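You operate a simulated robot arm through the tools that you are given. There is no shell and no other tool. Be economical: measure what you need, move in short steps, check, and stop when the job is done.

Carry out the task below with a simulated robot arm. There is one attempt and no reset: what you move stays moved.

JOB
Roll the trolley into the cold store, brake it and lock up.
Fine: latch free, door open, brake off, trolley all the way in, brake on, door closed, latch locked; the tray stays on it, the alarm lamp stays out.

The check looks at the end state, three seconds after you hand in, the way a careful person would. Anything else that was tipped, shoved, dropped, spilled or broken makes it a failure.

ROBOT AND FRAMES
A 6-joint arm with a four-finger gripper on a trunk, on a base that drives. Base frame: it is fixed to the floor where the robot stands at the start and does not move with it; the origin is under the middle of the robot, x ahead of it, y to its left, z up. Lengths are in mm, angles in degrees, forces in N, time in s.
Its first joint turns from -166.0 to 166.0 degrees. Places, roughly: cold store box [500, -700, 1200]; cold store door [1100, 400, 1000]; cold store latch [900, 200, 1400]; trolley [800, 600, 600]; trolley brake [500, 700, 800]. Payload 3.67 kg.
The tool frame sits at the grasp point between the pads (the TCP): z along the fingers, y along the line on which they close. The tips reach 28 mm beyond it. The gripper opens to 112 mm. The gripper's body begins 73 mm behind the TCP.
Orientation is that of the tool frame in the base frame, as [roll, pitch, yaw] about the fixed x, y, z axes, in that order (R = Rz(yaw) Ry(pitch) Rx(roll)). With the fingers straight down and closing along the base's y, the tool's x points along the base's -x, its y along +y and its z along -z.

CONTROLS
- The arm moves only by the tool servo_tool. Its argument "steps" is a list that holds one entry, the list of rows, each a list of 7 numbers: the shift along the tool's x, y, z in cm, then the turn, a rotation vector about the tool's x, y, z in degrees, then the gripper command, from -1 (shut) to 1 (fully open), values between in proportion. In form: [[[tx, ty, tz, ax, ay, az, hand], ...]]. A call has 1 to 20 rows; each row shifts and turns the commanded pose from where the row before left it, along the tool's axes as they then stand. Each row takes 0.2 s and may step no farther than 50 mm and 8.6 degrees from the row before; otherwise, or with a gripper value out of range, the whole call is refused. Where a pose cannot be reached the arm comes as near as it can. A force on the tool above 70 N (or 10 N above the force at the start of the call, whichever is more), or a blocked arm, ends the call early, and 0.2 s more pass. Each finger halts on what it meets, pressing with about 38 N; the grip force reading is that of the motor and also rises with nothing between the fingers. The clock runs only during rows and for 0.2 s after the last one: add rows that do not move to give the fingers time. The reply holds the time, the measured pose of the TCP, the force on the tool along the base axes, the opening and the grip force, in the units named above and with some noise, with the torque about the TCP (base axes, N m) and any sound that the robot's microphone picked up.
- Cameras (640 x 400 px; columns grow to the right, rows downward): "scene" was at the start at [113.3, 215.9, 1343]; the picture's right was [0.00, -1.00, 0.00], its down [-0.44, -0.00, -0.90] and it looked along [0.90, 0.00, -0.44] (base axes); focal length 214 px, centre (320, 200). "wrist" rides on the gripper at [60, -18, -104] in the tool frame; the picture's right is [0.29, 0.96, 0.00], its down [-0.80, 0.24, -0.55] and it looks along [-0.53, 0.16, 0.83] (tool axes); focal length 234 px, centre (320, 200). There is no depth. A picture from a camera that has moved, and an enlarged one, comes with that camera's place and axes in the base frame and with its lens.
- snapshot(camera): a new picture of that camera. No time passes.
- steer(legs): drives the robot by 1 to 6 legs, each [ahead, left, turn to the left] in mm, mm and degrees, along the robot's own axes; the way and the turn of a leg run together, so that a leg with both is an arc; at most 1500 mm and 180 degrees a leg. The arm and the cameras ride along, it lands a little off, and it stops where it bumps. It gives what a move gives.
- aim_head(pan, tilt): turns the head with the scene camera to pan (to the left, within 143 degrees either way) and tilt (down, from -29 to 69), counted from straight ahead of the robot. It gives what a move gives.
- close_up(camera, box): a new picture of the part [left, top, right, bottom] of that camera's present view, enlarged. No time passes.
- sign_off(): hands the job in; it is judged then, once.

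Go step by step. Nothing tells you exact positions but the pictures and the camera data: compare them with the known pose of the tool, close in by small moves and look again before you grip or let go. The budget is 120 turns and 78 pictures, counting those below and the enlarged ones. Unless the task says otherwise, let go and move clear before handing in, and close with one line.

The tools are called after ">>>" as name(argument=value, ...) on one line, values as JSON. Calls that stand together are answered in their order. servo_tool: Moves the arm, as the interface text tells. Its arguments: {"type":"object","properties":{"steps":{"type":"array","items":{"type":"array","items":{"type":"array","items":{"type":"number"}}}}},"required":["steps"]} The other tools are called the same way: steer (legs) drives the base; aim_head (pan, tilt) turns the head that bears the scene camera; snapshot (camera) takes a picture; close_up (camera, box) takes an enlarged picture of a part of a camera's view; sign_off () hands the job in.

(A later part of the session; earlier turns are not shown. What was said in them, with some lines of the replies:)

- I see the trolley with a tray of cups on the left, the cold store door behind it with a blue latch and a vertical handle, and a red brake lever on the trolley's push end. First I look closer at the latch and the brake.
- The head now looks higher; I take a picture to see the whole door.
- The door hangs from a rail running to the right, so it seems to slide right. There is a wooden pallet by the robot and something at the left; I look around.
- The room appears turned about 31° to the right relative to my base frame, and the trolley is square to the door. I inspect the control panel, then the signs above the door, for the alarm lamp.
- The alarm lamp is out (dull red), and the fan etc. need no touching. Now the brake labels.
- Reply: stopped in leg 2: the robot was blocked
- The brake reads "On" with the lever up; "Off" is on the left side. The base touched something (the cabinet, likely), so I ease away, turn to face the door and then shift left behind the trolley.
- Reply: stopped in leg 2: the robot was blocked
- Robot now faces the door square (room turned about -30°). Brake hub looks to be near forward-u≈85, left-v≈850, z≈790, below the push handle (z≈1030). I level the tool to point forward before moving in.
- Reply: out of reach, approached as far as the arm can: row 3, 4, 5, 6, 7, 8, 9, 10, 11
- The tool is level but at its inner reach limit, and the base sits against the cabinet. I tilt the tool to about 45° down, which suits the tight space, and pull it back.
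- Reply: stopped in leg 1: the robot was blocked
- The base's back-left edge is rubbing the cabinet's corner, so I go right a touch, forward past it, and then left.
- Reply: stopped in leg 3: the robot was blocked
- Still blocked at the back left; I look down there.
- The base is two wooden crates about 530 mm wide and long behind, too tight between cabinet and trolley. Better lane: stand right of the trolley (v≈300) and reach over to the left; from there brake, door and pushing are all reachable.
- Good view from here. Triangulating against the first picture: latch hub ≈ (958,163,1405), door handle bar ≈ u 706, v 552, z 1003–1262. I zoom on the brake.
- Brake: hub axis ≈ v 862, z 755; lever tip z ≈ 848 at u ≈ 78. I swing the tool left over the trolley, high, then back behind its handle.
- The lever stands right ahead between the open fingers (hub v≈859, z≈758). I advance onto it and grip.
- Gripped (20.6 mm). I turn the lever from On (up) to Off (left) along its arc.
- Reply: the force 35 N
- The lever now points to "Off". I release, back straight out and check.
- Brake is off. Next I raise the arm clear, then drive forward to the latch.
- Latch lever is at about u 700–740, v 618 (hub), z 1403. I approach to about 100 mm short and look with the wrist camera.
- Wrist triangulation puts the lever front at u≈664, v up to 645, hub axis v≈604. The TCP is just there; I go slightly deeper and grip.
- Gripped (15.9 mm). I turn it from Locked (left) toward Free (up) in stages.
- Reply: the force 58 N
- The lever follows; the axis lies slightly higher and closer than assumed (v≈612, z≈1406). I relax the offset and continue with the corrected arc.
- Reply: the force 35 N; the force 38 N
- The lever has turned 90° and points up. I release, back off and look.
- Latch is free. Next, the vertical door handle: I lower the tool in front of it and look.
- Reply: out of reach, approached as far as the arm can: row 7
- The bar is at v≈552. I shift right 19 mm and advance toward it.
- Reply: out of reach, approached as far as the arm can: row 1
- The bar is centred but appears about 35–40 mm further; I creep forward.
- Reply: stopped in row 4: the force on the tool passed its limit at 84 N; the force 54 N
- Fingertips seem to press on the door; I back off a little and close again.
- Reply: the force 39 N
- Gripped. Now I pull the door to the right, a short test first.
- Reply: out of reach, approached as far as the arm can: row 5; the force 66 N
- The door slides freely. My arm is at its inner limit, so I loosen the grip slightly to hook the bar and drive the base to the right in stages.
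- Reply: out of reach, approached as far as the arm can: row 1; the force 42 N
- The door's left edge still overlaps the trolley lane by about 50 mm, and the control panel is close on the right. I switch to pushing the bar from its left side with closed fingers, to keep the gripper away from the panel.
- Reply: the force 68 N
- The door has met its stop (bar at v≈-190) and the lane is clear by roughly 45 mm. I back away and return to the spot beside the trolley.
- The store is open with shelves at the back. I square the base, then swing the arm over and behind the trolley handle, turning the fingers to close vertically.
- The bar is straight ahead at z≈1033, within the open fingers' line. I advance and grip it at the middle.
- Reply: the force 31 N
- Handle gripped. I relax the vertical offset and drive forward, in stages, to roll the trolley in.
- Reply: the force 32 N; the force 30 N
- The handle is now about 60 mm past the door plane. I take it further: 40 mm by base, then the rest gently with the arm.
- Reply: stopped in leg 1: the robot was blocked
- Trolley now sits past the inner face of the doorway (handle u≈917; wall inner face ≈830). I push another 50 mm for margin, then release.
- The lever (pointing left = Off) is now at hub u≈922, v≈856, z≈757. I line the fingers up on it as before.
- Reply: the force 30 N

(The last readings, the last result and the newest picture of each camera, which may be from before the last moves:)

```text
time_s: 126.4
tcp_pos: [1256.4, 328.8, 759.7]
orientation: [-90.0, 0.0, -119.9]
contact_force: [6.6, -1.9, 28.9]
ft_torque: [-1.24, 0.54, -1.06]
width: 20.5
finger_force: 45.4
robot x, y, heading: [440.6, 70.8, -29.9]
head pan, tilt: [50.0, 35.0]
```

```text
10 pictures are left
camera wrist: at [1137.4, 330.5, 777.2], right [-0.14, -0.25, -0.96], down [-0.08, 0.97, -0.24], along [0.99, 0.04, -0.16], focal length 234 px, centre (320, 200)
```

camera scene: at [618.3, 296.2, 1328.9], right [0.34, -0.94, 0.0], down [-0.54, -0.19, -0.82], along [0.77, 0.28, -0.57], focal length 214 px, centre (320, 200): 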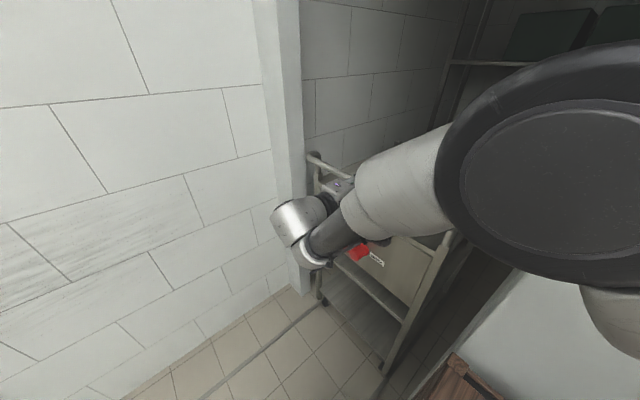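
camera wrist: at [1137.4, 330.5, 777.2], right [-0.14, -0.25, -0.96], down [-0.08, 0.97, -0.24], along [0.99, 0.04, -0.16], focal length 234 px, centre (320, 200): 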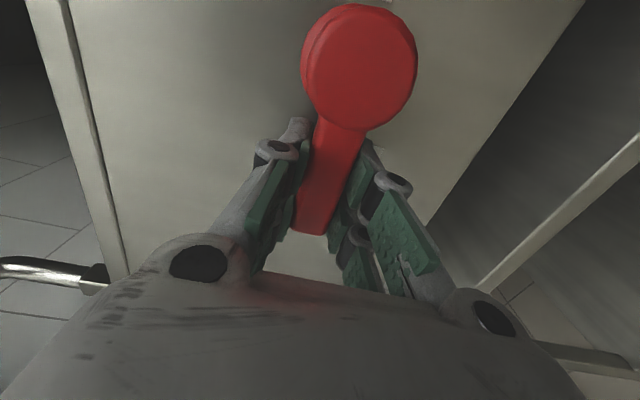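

Gripped. I relieve the small offset and turn the lever back up to "On".

>>> servo_tool(steps=[[[0, -0.35, 0, 0, 0, 0, -1], [0.06, -0.825, 0, 0, 0, 8.18, -1], [0.06, -0.825, 0, 0, 0, 8.18, -1], [0.06, -0.825, 0, 0, 0, 8.18, -1], [0.06, -0.825, 0, 0, 0, 8.18, -1], [0.06, -0.825, 0, 0, 0, 8.18, -1], [0.06, -0.825, 0, 0, 0, 8.18, -1], [0.06, -0.825, 0, 0, 0, 8.18, -1], [0.06, -0.825, 0, 0, 0, 8.18, -1], [0.06, -0.825, 0, 0, 0, 8.18, -1], [0.06, -0.825, 0, 0, 0, 8.18, -1], [0.06, -0.825, 0, 0, 0, 8.18, -1], [0, 0, 0, 0, 0, 0, -1]]])

```text
time_s: 129.2
tcp_pos: [1228.4, 283.0, 818.3]
orientation: [152.7, 89.7, 122.9]
contact_force: [41.6, 45.5, -21.0]
ft_torque: [1.75, -0.06, 0.2]
width: 20.6
finger_force: 45.2
robot x, y, heading: [439.6, 73.1, -29.9]
head pan, tilt: [50.0, 35.0]
```

>>> servo_tool(steps=[[[0, 0.5, 0, 0, 0, 0, -1], [0, 0, 0, 0, 0, 0, 0.2], [0, 0, 0, 0, 0, 0, 0.2], [0, 0, -4, 0, 0, 0, 0.2], [0, 0, -4, 0, 0, 0, 0], [0, 0, -4, 0, 0, 0, 0], [0, 0, 0, 0, 0, 0, 0]]])

>>> snapshot(camera="wrist")

```text
time_s: 130.8
tcp_pos: [1124.0, 343.7, 819.3]
orientation: [-155.1, 89.9, 175.0]
contact_force: [0.4, -0.2, -0.2]
ft_torque: [-0.02, -0.01, 0.01]
width: 55.8
finger_force: 0.1
robot x, y, heading: [440.8, 70.5, -30.0]
head pan, tilt: [50.0, 35.0]
```

```text
9 pictures are left
camera wrist: at [1025.4, 380.5, 758.6], right [0.48, 0.83, -0.29], down [-0.36, 0.48, 0.8], along [0.8, -0.28, 0.53], focal length 234 px, centre (320, 200)
```

wrist: 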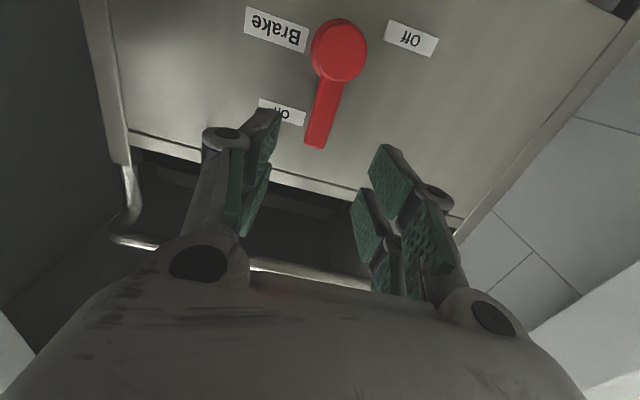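

Brake is on and the trolley is in. I back out, then take the arm to the door-handle posture and drive right to the handle.

>>> steer(legs=[[-445, 0, 0]])

>>> servo_tool(steps=[[[-2.65, -2.8, 2.12, 0, 0, 0, -0.4], [-2.65, -2.8, 2.12, 0, 0, 0, -0.4], [-2.65, -2.8, 2.12, 0, 0, 0, -0.4], [-2.65, -2.8, 2.12, 0, 0, 0, -0.4], [-2.65, -2.8, 2.12, 0, 0, 0, -0.4], [-2.65, -2.8, 2.12, 0, 0, 0, -0.4], [-2.65, -2.8, 2.12, 0, 0, 0, -0.4], [-2.65, -2.8, 2.12, 0, 0, 0, -0.4], [-2.65, -2.8, 2.12, 0, 0, 0, -0.4], [-2.65, -2.8, 2.12, 0, 0, 0, -0.4], [-2.65, -2.8, 2.12, 0, 0, 0, -0.4], [-2.65, -2.8, 2.12, 0, 0, 0, -0.4], [0, 0, 0, 0, 0, 0, -0.4]]])

```text
time_s: 133.5
tcp_pos: [733.3, 570.7, 817.5]
orientation: [-159.6, 89.7, 171.0]
contact_force: [-0.1, -0.3, 0.1]
ft_torque: [0.04, 0.0, -0.04]
width: 55.7
finger_force: 0.0
robot x, y, heading: [50.1, 295.4, -29.8]
head pan, tilt: [50.0, 35.0]
```

```text
time_s: 136.3
tcp_pos: [792.2, 149.1, 1138.8]
orientation: [-155.7, 89.7, 174.8]
contact_force: [-0.6, -0.1, 0.5]
ft_torque: [0.01, 0.01, -0.02]
width: 33.7
finger_force: 0.1
robot x, y, heading: [52.0, 290.2, -29.8]
head pan, tilt: [50.0, 35.0]
```

>>> steer(legs=[[0, -690, 0]])

>>> snapshot(camera="wrist")

```text
time_s: 140.1
tcp_pos: [450.2, -446.5, 1138.9]
orientation: [-161.0, 89.8, 168.8]
contact_force: [0.0, -0.3, 0.4]
ft_torque: [-0.02, -0.01, 0.01]
width: 33.6
finger_force: 0.0
robot x, y, heading: [-286.5, -297.3, -30.4]
head pan, tilt: [50.0, 35.0]
```

```text
8 pictures are left
camera wrist: at [352.2, -409.3, 1078.6], right [0.48, 0.83, -0.29], down [-0.36, 0.49, 0.8], along [0.8, -0.28, 0.53], focal length 234 px, centre (320, 200)
```

wrist: 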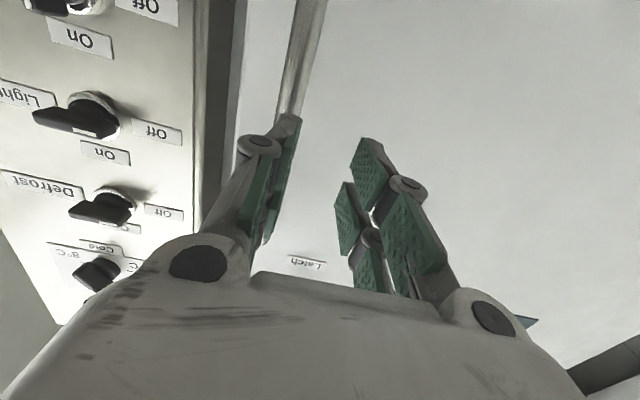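

The bar is at v≈-190 with the panel's edge at v≈-242, so room is tight. I align with the arm and advance with the arm, checking midway.

>>> servo_tool(steps=[[[0, -1.3, 0, 0, 0, 0, -0.32], [0, -1.2, 0, 0, 0, 0, -0.32], [0, 0, 1.5, 0, 0, 0, -0.32], [0, 0, 1.5, 0, 0, 0, -0.32], [0, 0, 1.2, 0, 0, 0, -0.32], [0, 0, 0, 0, 0, 0, -0.32]]])

>>> snapshot(camera="wrist")

```text
time_s: 141.5
tcp_pos: [475.1, -489.1, 1138.6]
orientation: [-159.6, 89.8, 170.3]
contact_force: [0.0, 0.6, 0.4]
ft_torque: [-0.03, 0.0, -0.03]
width: 38.1
finger_force: 0.0
robot x, y, heading: [-282.6, -295.1, -30.3]
head pan, tilt: [50.0, 35.0]
```

```text
7 pictures are left
camera wrist: at [376.6, -453.1, 1077.9], right [0.48, 0.83, -0.29], down [-0.36, 0.49, 0.8], along [0.8, -0.28, 0.53], focal length 234 px, centre (320, 200)
```

wrist: 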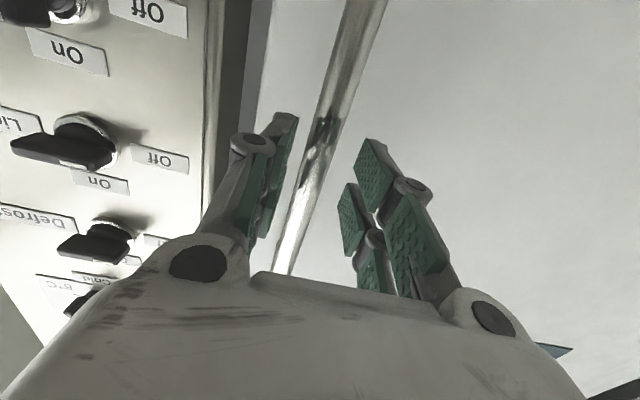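

>>> servo_tool(steps=[[[0, 0.2, 1.2, 0, 0, 0, -0.32], [0, 0, 1.2, 0, 0, 0, -0.32], [0, 0, 1.2, 0, 0, 0, -0.32], [0, 0, 0.8, 0, 0, 0, -0.32], [0, 0, 0, 0, 0, 0, -0.6], [0, 0, 0, 0, 0, 0, -0.6]]])

```text
time_s: 142.9
tcp_pos: [513.2, -510.0, 1138.4]
orientation: [-169.2, 89.7, 160.6]
contact_force: [-3.0, -7.6, -1.4]
ft_torque: [0.0, -0.1, 0.07]
width: 26.5
finger_force: 4.2
robot x, y, heading: [-284.1, -294.0, -30.6]
head pan, tilt: [50.0, 35.0]
```

Hooked. I drive left to close the door, in stages.

>>> steer(legs=[[0, 350, 0]])

```text
time_s: 145.2
tcp_pos: [691.8, -195.6, 1139.4]
orientation: [-157.8, 89.7, 172.6]
contact_force: [0.7, -0.3, -0.7]
ft_torque: [0.03, 0.01, 0.0]
width: 22.9
finger_force: 0.8
robot x, y, heading: [-113.6, 8.4, -29.9]
head pan, tilt: [50.0, 35.0]
```

>>> steer(legs=[[2, 340, 0]])

>>> snapshot(camera="wrist")

```text
time_s: 147.4
tcp_pos: [864.9, 104.6, 1137.7]
orientation: [-154.5, 89.8, 176.1]
contact_force: [-1.1, -1.8, 0.1]
ft_torque: [0.03, -0.01, 0.0]
width: 22.9
finger_force: 0.6
robot x, y, heading: [55.3, 306.2, -29.2]
head pan, tilt: [50.0, 35.0]
```

```text
6 pictures are left
camera wrist: at [764.6, 140.5, 1078.6], right [0.47, 0.83, -0.29], down [-0.36, 0.48, 0.8], along [0.81, -0.27, 0.53], focal length 234 px, centre (320, 200)
```

wrist: 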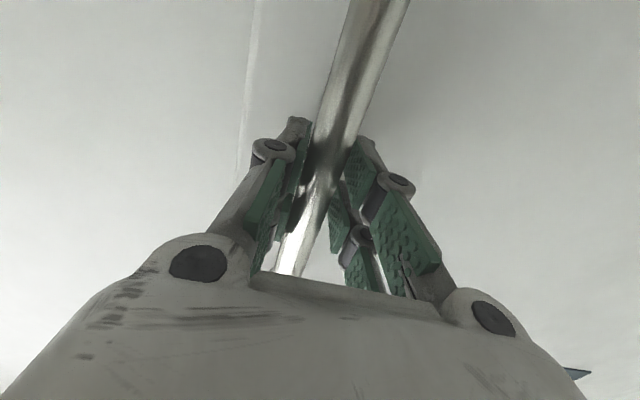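

>>> servo_tool(steps=[[[0, 0.8, 0, 0, 0, 0, -0.6], [0, 0.8, 0, 0, 0, 0, -0.6], [0, 0.8, 0, 0, 0, 0, -0.6], [0, 0.6, 0, 0, 0, 0, -0.6], [0, 0.5, 0, 0, 0, 0, -0.6], [0, 0.5, 0, 0, 0, 0, -0.6], [0, 0, 0, 0, 0, 0, -0.6]]])

```text
time_s: 149.0
tcp_pos: [881.6, 137.2, 1138.2]
orientation: [-176.6, 89.8, 153.9]
contact_force: [-17.8, -20.6, -1.4]
ft_torque: [0.1, 0.11, 0.08]
width: 37.0
finger_force: 13.2
robot x, y, heading: [61.0, 308.6, -29.8]
head pan, tilt: [50.0, 35.0]
```

The door has met its closed stop. I release, back away, and raise the tool to the latch.

>>> servo_tool(steps=[[[0, -0.8, 0, 0, 0, 0, 0], [0, 0, 0, 0, 0, 0, 0], [0, 0, 0, 0, 0, 0, 0]]])

>>> steer(legs=[[-130, 0, 0]])

>>> servo_tool(steps=[[[-4.2, 0.85, 0, 0, 0, 0, 0], [-4.2, 0.85, 0, 0, 0, 0, 0], [-4.2, 0.85, 0, 0, 0, 0, 0], [-4.2, 0.85, 0, 0, 0, 0, 0], [-4.2, 0.85, 0, 0, 0, 0, 0], [-4.2, 0.85, 0, 0, 0, 0, 0], [-4.2, 0.85, 0, 0, 0, 0, 0], [0, 0, 0, 0, 0, 0, 0]]])

>>> steer(legs=[[60, 0, 0]])

>>> snapshot(camera="wrist")

```text
time_s: 149.8
tcp_pos: [879.8, 134.3, 1139.2]
orientation: [-152.5, 89.8, 178.2]
contact_force: [-0.6, 0.3, 0.7]
ft_torque: [-0.03, -0.01, 0.0]
width: 55.9
finger_force: 0.2
robot x, y, heading: [61.3, 307.9, -29.5]
head pan, tilt: [50.0, 35.0]
```

```text
time_s: 151.1
tcp_pos: [770.5, 195.2, 1139.7]
orientation: [-154.0, 89.7, 176.6]
contact_force: [-0.2, -1.1, -0.5]
ft_torque: [-0.01, -0.01, -0.01]
width: 56.0
finger_force: 0.0
robot x, y, heading: [-49.0, 370.4, -29.5]
head pan, tilt: [50.0, 35.0]
```

```text
time_s: 152.9
tcp_pos: [800.4, 242.1, 1433.3]
orientation: [-154.5, 89.8, 176.0]
contact_force: [0.5, -0.6, -0.2]
ft_torque: [-0.01, -0.02, 0.0]
width: 56.1
finger_force: 0.1
robot x, y, heading: [-50.6, 371.3, -29.7]
head pan, tilt: [50.0, 35.0]
```

```text
time_s: 153.8
tcp_pos: [852.3, 213.6, 1432.2]
orientation: [-154.2, 89.7, 176.5]
contact_force: [0.1, 0.5, -0.8]
ft_torque: [-0.06, -0.03, 0.03]
width: 56.5
finger_force: 0.1
robot x, y, heading: [5.3, 338.8, -29.3]
head pan, tilt: [50.0, 35.0]
```

```text
5 pictures are left
camera wrist: at [752.4, 249.2, 1372.0], right [0.47, 0.83, -0.29], down [-0.36, 0.48, 0.8], along [0.81, -0.27, 0.53], focal length 234 px, centre (320, 200)
```

wrist: 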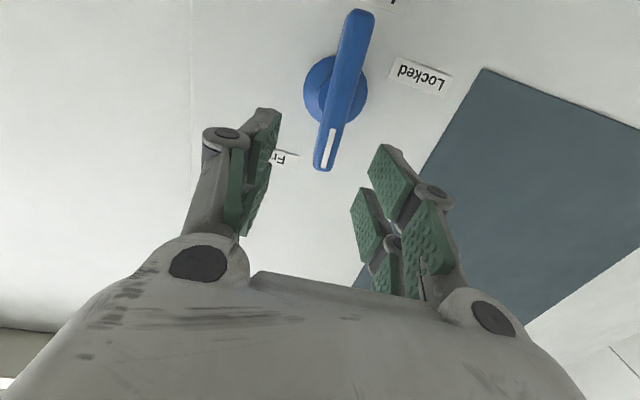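

>>> servo_tool(steps=[[[0.3, 0.4, 1.5, 0, 0, 0, 0], [0, 0, 1.5, 0, 0, 0, 0], [0, 0, 1.5, 0, 0, 0, 0], [0, 0, 0, 0, 0, 0, -0.5], [0, 0, 0, 0, 0, 0, -1], [0, 0, 0, 0, 0, 0, -1], [0, 0, 0, 0, 0, 0, -1]]])

>>> snapshot(camera="wrist")

```text
time_s: 155.4
tcp_pos: [892.4, 195.0, 1428.3]
orientation: [-165.6, 89.8, 165.0]
contact_force: [-4.6, -9.6, -1.1]
ft_torque: [-0.19, 0.3, -0.43]
width: 16.1
finger_force: 45.3
robot x, y, heading: [5.3, 336.6, -29.3]
head pan, tilt: [50.0, 35.0]
```

```text
4 pictures are left
camera wrist: at [793.9, 230.1, 1368.1], right [0.47, 0.83, -0.29], down [-0.36, 0.48, 0.8], along [0.8, -0.27, 0.53], focal length 234 px, centre (320, 200)
```

wrist: 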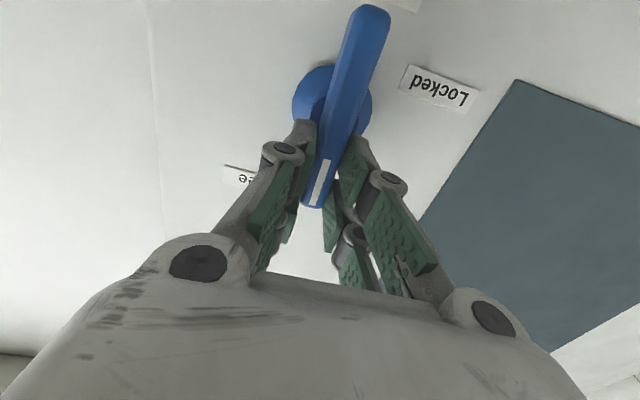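

Gripped at the same place as on release. I turn it from Free (up) back to Locked (left) about the fitted axis (v≈611, z≈1405).

>>> servo_tool(steps=[[[0.088, 0.326, 0, 0, 0, -8.18, -1], [0.088, 0.326, 0, 0, 0, -8.18, -1], [0.088, 0.326, 0, 0, 0, -8.18, -1], [0.088, 0.326, 0, 0, 0, -8.18, -1], [0.088, 0.326, 0, 0, 0, -8.18, -1], [0.088, 0.326, 0, 0, 0, -8.18, -1], [0, 0, 0, 0, 0, 0, -1]]])

>>> servo_tool(steps=[[[0.088, 0.326, 0, 0, 0, -8.18, -1], [0.088, 0.326, 0, 0, 0, -8.18, -1], [0.088, 0.326, 0, 0, 0, -8.18, -1], [0.088, 0.326, 0, 0, 0, -8.18, -1], [0.088, 0.326, 0, 0, 0, -8.18, -1], [0, 0, 0, 0, 0, -3, -1], [0, 0, 0, 0, 0, 0, -1]]])

```text
time_s: 157.0
tcp_pos: [902.7, 211.9, 1417.1]
orientation: [-90.1, 40.7, -119.3]
contact_force: [22.2, 8.4, 21.0]
ft_torque: [-0.35, -0.46, 0.56]
width: 16.0
finger_force: 44.8
robot x, y, heading: [-2.1, 337.8, -29.6]
head pan, tilt: [50.0, 35.0]
```

```text
time_s: 158.6
tcp_pos: [902.3, 213.2, 1399.5]
orientation: [-90.2, -3.2, -119.2]
contact_force: [3.2, 26.5, -1.4]
ft_torque: [2.05, -1.13, 1.23]
width: 17.4
finger_force: 44.7
robot x, y, heading: [2.0, 338.5, -29.5]
head pan, tilt: [50.0, 35.0]
```

The lever is back at its original Locked place. I release, back off and verify the latch and the alarm lamp.

>>> servo_tool(steps=[[[0, 0, 0, 0, 0, 3, -1], [0, 0, 0, 0, 0, 0, 0.2], [0, 0, 0, 0, 0, 0, 0.2], [0, 0, -4, 0, 0, 0, 0.2], [0, 0, -4, 0, 0, 0, 0], [0, 0, -4, 0, 0, 0, 0], [0, 0, 0, 0, 0, 0, 0]]])

>>> steer(legs=[[-350, 0, 0]])

>>> aim_head(pan=-5, tilt=15)

>>> snapshot(camera="scene")

```text
time_s: 160.2
tcp_pos: [799.1, 269.0, 1404.7]
orientation: [-90.2, -0.2, -119.5]
contact_force: [0.4, 0.7, -0.2]
ft_torque: [0.0, 0.02, 0.0]
width: 56.1
finger_force: 0.0
robot x, y, heading: [2.6, 336.8, -29.5]
head pan, tilt: [50.0, 35.0]
```

```text
time_s: 162.5
tcp_pos: [490.9, 444.2, 1404.6]
orientation: [-90.3, -0.2, -119.2]
contact_force: [-0.1, -0.1, -0.3]
ft_torque: [-0.03, 0.03, -0.03]
width: 55.9
finger_force: 0.1
robot x, y, heading: [-306.5, 513.8, -29.2]
head pan, tilt: [50.0, 35.0]
```

```text
time_s: 163.8
tcp_pos: [490.1, 443.3, 1404.2]
orientation: [-90.2, -0.1, -119.2]
contact_force: [0.1, 0.0, -1.3]
ft_torque: [0.02, -0.01, -0.03]
width: 55.8
finger_force: 0.1
robot x, y, heading: [-306.8, 512.9, -29.5]
head pan, tilt: [-5.0, 15.0]
```

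```text
3 pictures are left
camera scene: at [-104.8, 639.9, 1361.0], right [-0.56, -0.83, 0.0], down [-0.21, 0.15, -0.97], along [0.8, -0.55, -0.26], focal length 214 px, centre (320, 200)
```

scene: 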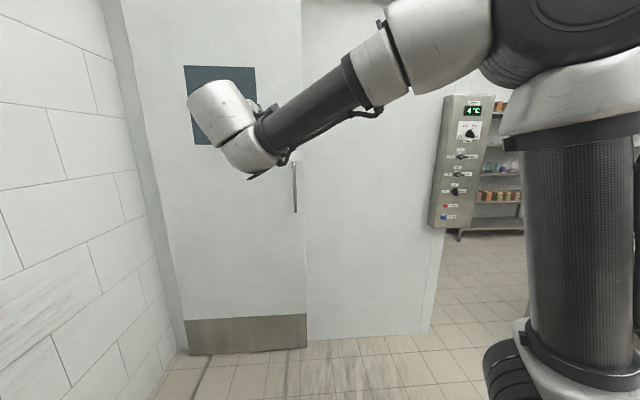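

The door is shut. I lower the arm out of the line of sight and check the latch and the alarm lamp up close.

>>> servo_tool(steps=[[[0, 4.5, 0, 0, 0, 0, 0], [0, 4.5, 0, 0, 0, 0, 0], [0, 4.5, 0, 0, 0, 0, 0], [0, 4.5, 0, 0, 0, 0, 0], [0, 4.5, 0, 0, 0, 0, 0], [0, 4.5, 0, 0, 0, 0, 0]]])

>>> close_up(camera="scene", box=[425, 190, 475, 230])

>>> close_up(camera="scene", box=[170, 40, 330, 160])

```text
time_s: 165.2
tcp_pos: [488.7, 443.7, 1132.4]
orientation: [-90.1, 0.0, -119.2]
contact_force: [-0.5, -0.5, -0.2]
ft_torque: [0.0, 0.02, -0.01]
width: 56.0
finger_force: 0.1
robot x, y, heading: [-302.2, 514.6, -29.3]
head pan, tilt: [-5.0, 15.0]
```

```text
10.00 times, centred on (450, 210) of scene
camera zoom: at [-105.2, 639.7, 1361.1], right [-0.57, -0.82, 0.0], down [-0.21, 0.15, -0.97], along [0.8, -0.55, -0.26], focal length 2145 px, centre (-980, 100)
```

zoom: 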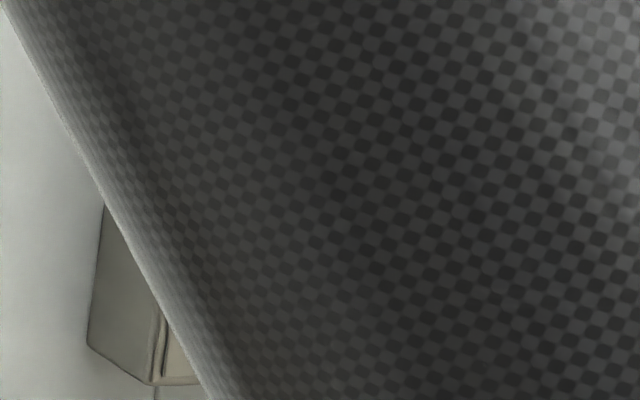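

```text
3.33 times, centred on (250, 100) of scene
camera zoom: at [-105.2, 639.7, 1361.1], right [-0.57, -0.82, 0.0], down [-0.21, 0.15, -0.97], along [0.8, -0.55, -0.26], focal length 715 px, centre (553, 533)
```

zoom: 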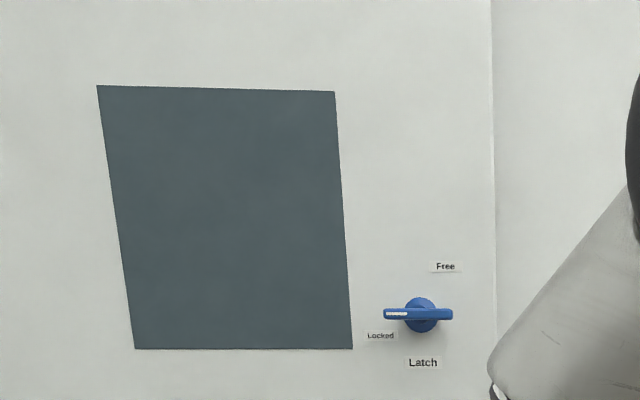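

Latch reads Locked and the door is shut. I raise the arm again to view the alarm lamp.

>>> servo_tool(steps=[[[0, -4.5, 0, 0, 0, 0, 0], [0, -4.5, 0, 0, 0, 0, 0], [0, -4.5, 0, 0, 0, 0, 0], [0, -4.5, 0, 0, 0, 0, 0], [0, -4.5, 0, 0, 0, 0, 0], [0, -4.5, 0, 0, 0, 0, 0]]])

>>> close_up(camera="scene", box=[425, 190, 475, 230])

```text
time_s: 166.6
tcp_pos: [493.3, 444.7, 1402.8]
orientation: [-90.2, -0.1, -119.2]
contact_force: [0.0, -0.4, 0.1]
ft_torque: [-0.01, 0.03, -0.02]
width: 55.9
finger_force: 0.0
robot x, y, heading: [-307.2, 515.2, -29.4]
head pan, tilt: [-5.0, 15.0]
```

```text
10.00 times, centred on (450, 210) of scene
camera zoom: at [-104.6, 639.9, 1361.0], right [-0.56, -0.83, 0.0], down [-0.21, 0.15, -0.97], along [0.8, -0.55, -0.26], focal length 2145 px, centre (-980, 100)
```

zoom: 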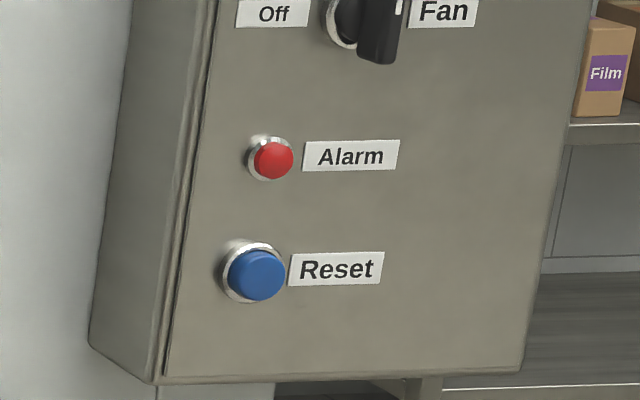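

The alarm lamp is the same unlit red as at the start, the door is shut, the latch reads Locked, and the arm is clear, so I hand in.

>>> sign_off()

```text
The job is handed in.
```

The trolley is inside the cold store with its brake on, the door is closed, the latch reads Locked, and the alarm lamp is out. The last view of the tray, partway in, showed it still on the trolley. The base bumped the cabinet several times and the door front once; I saw no damage.
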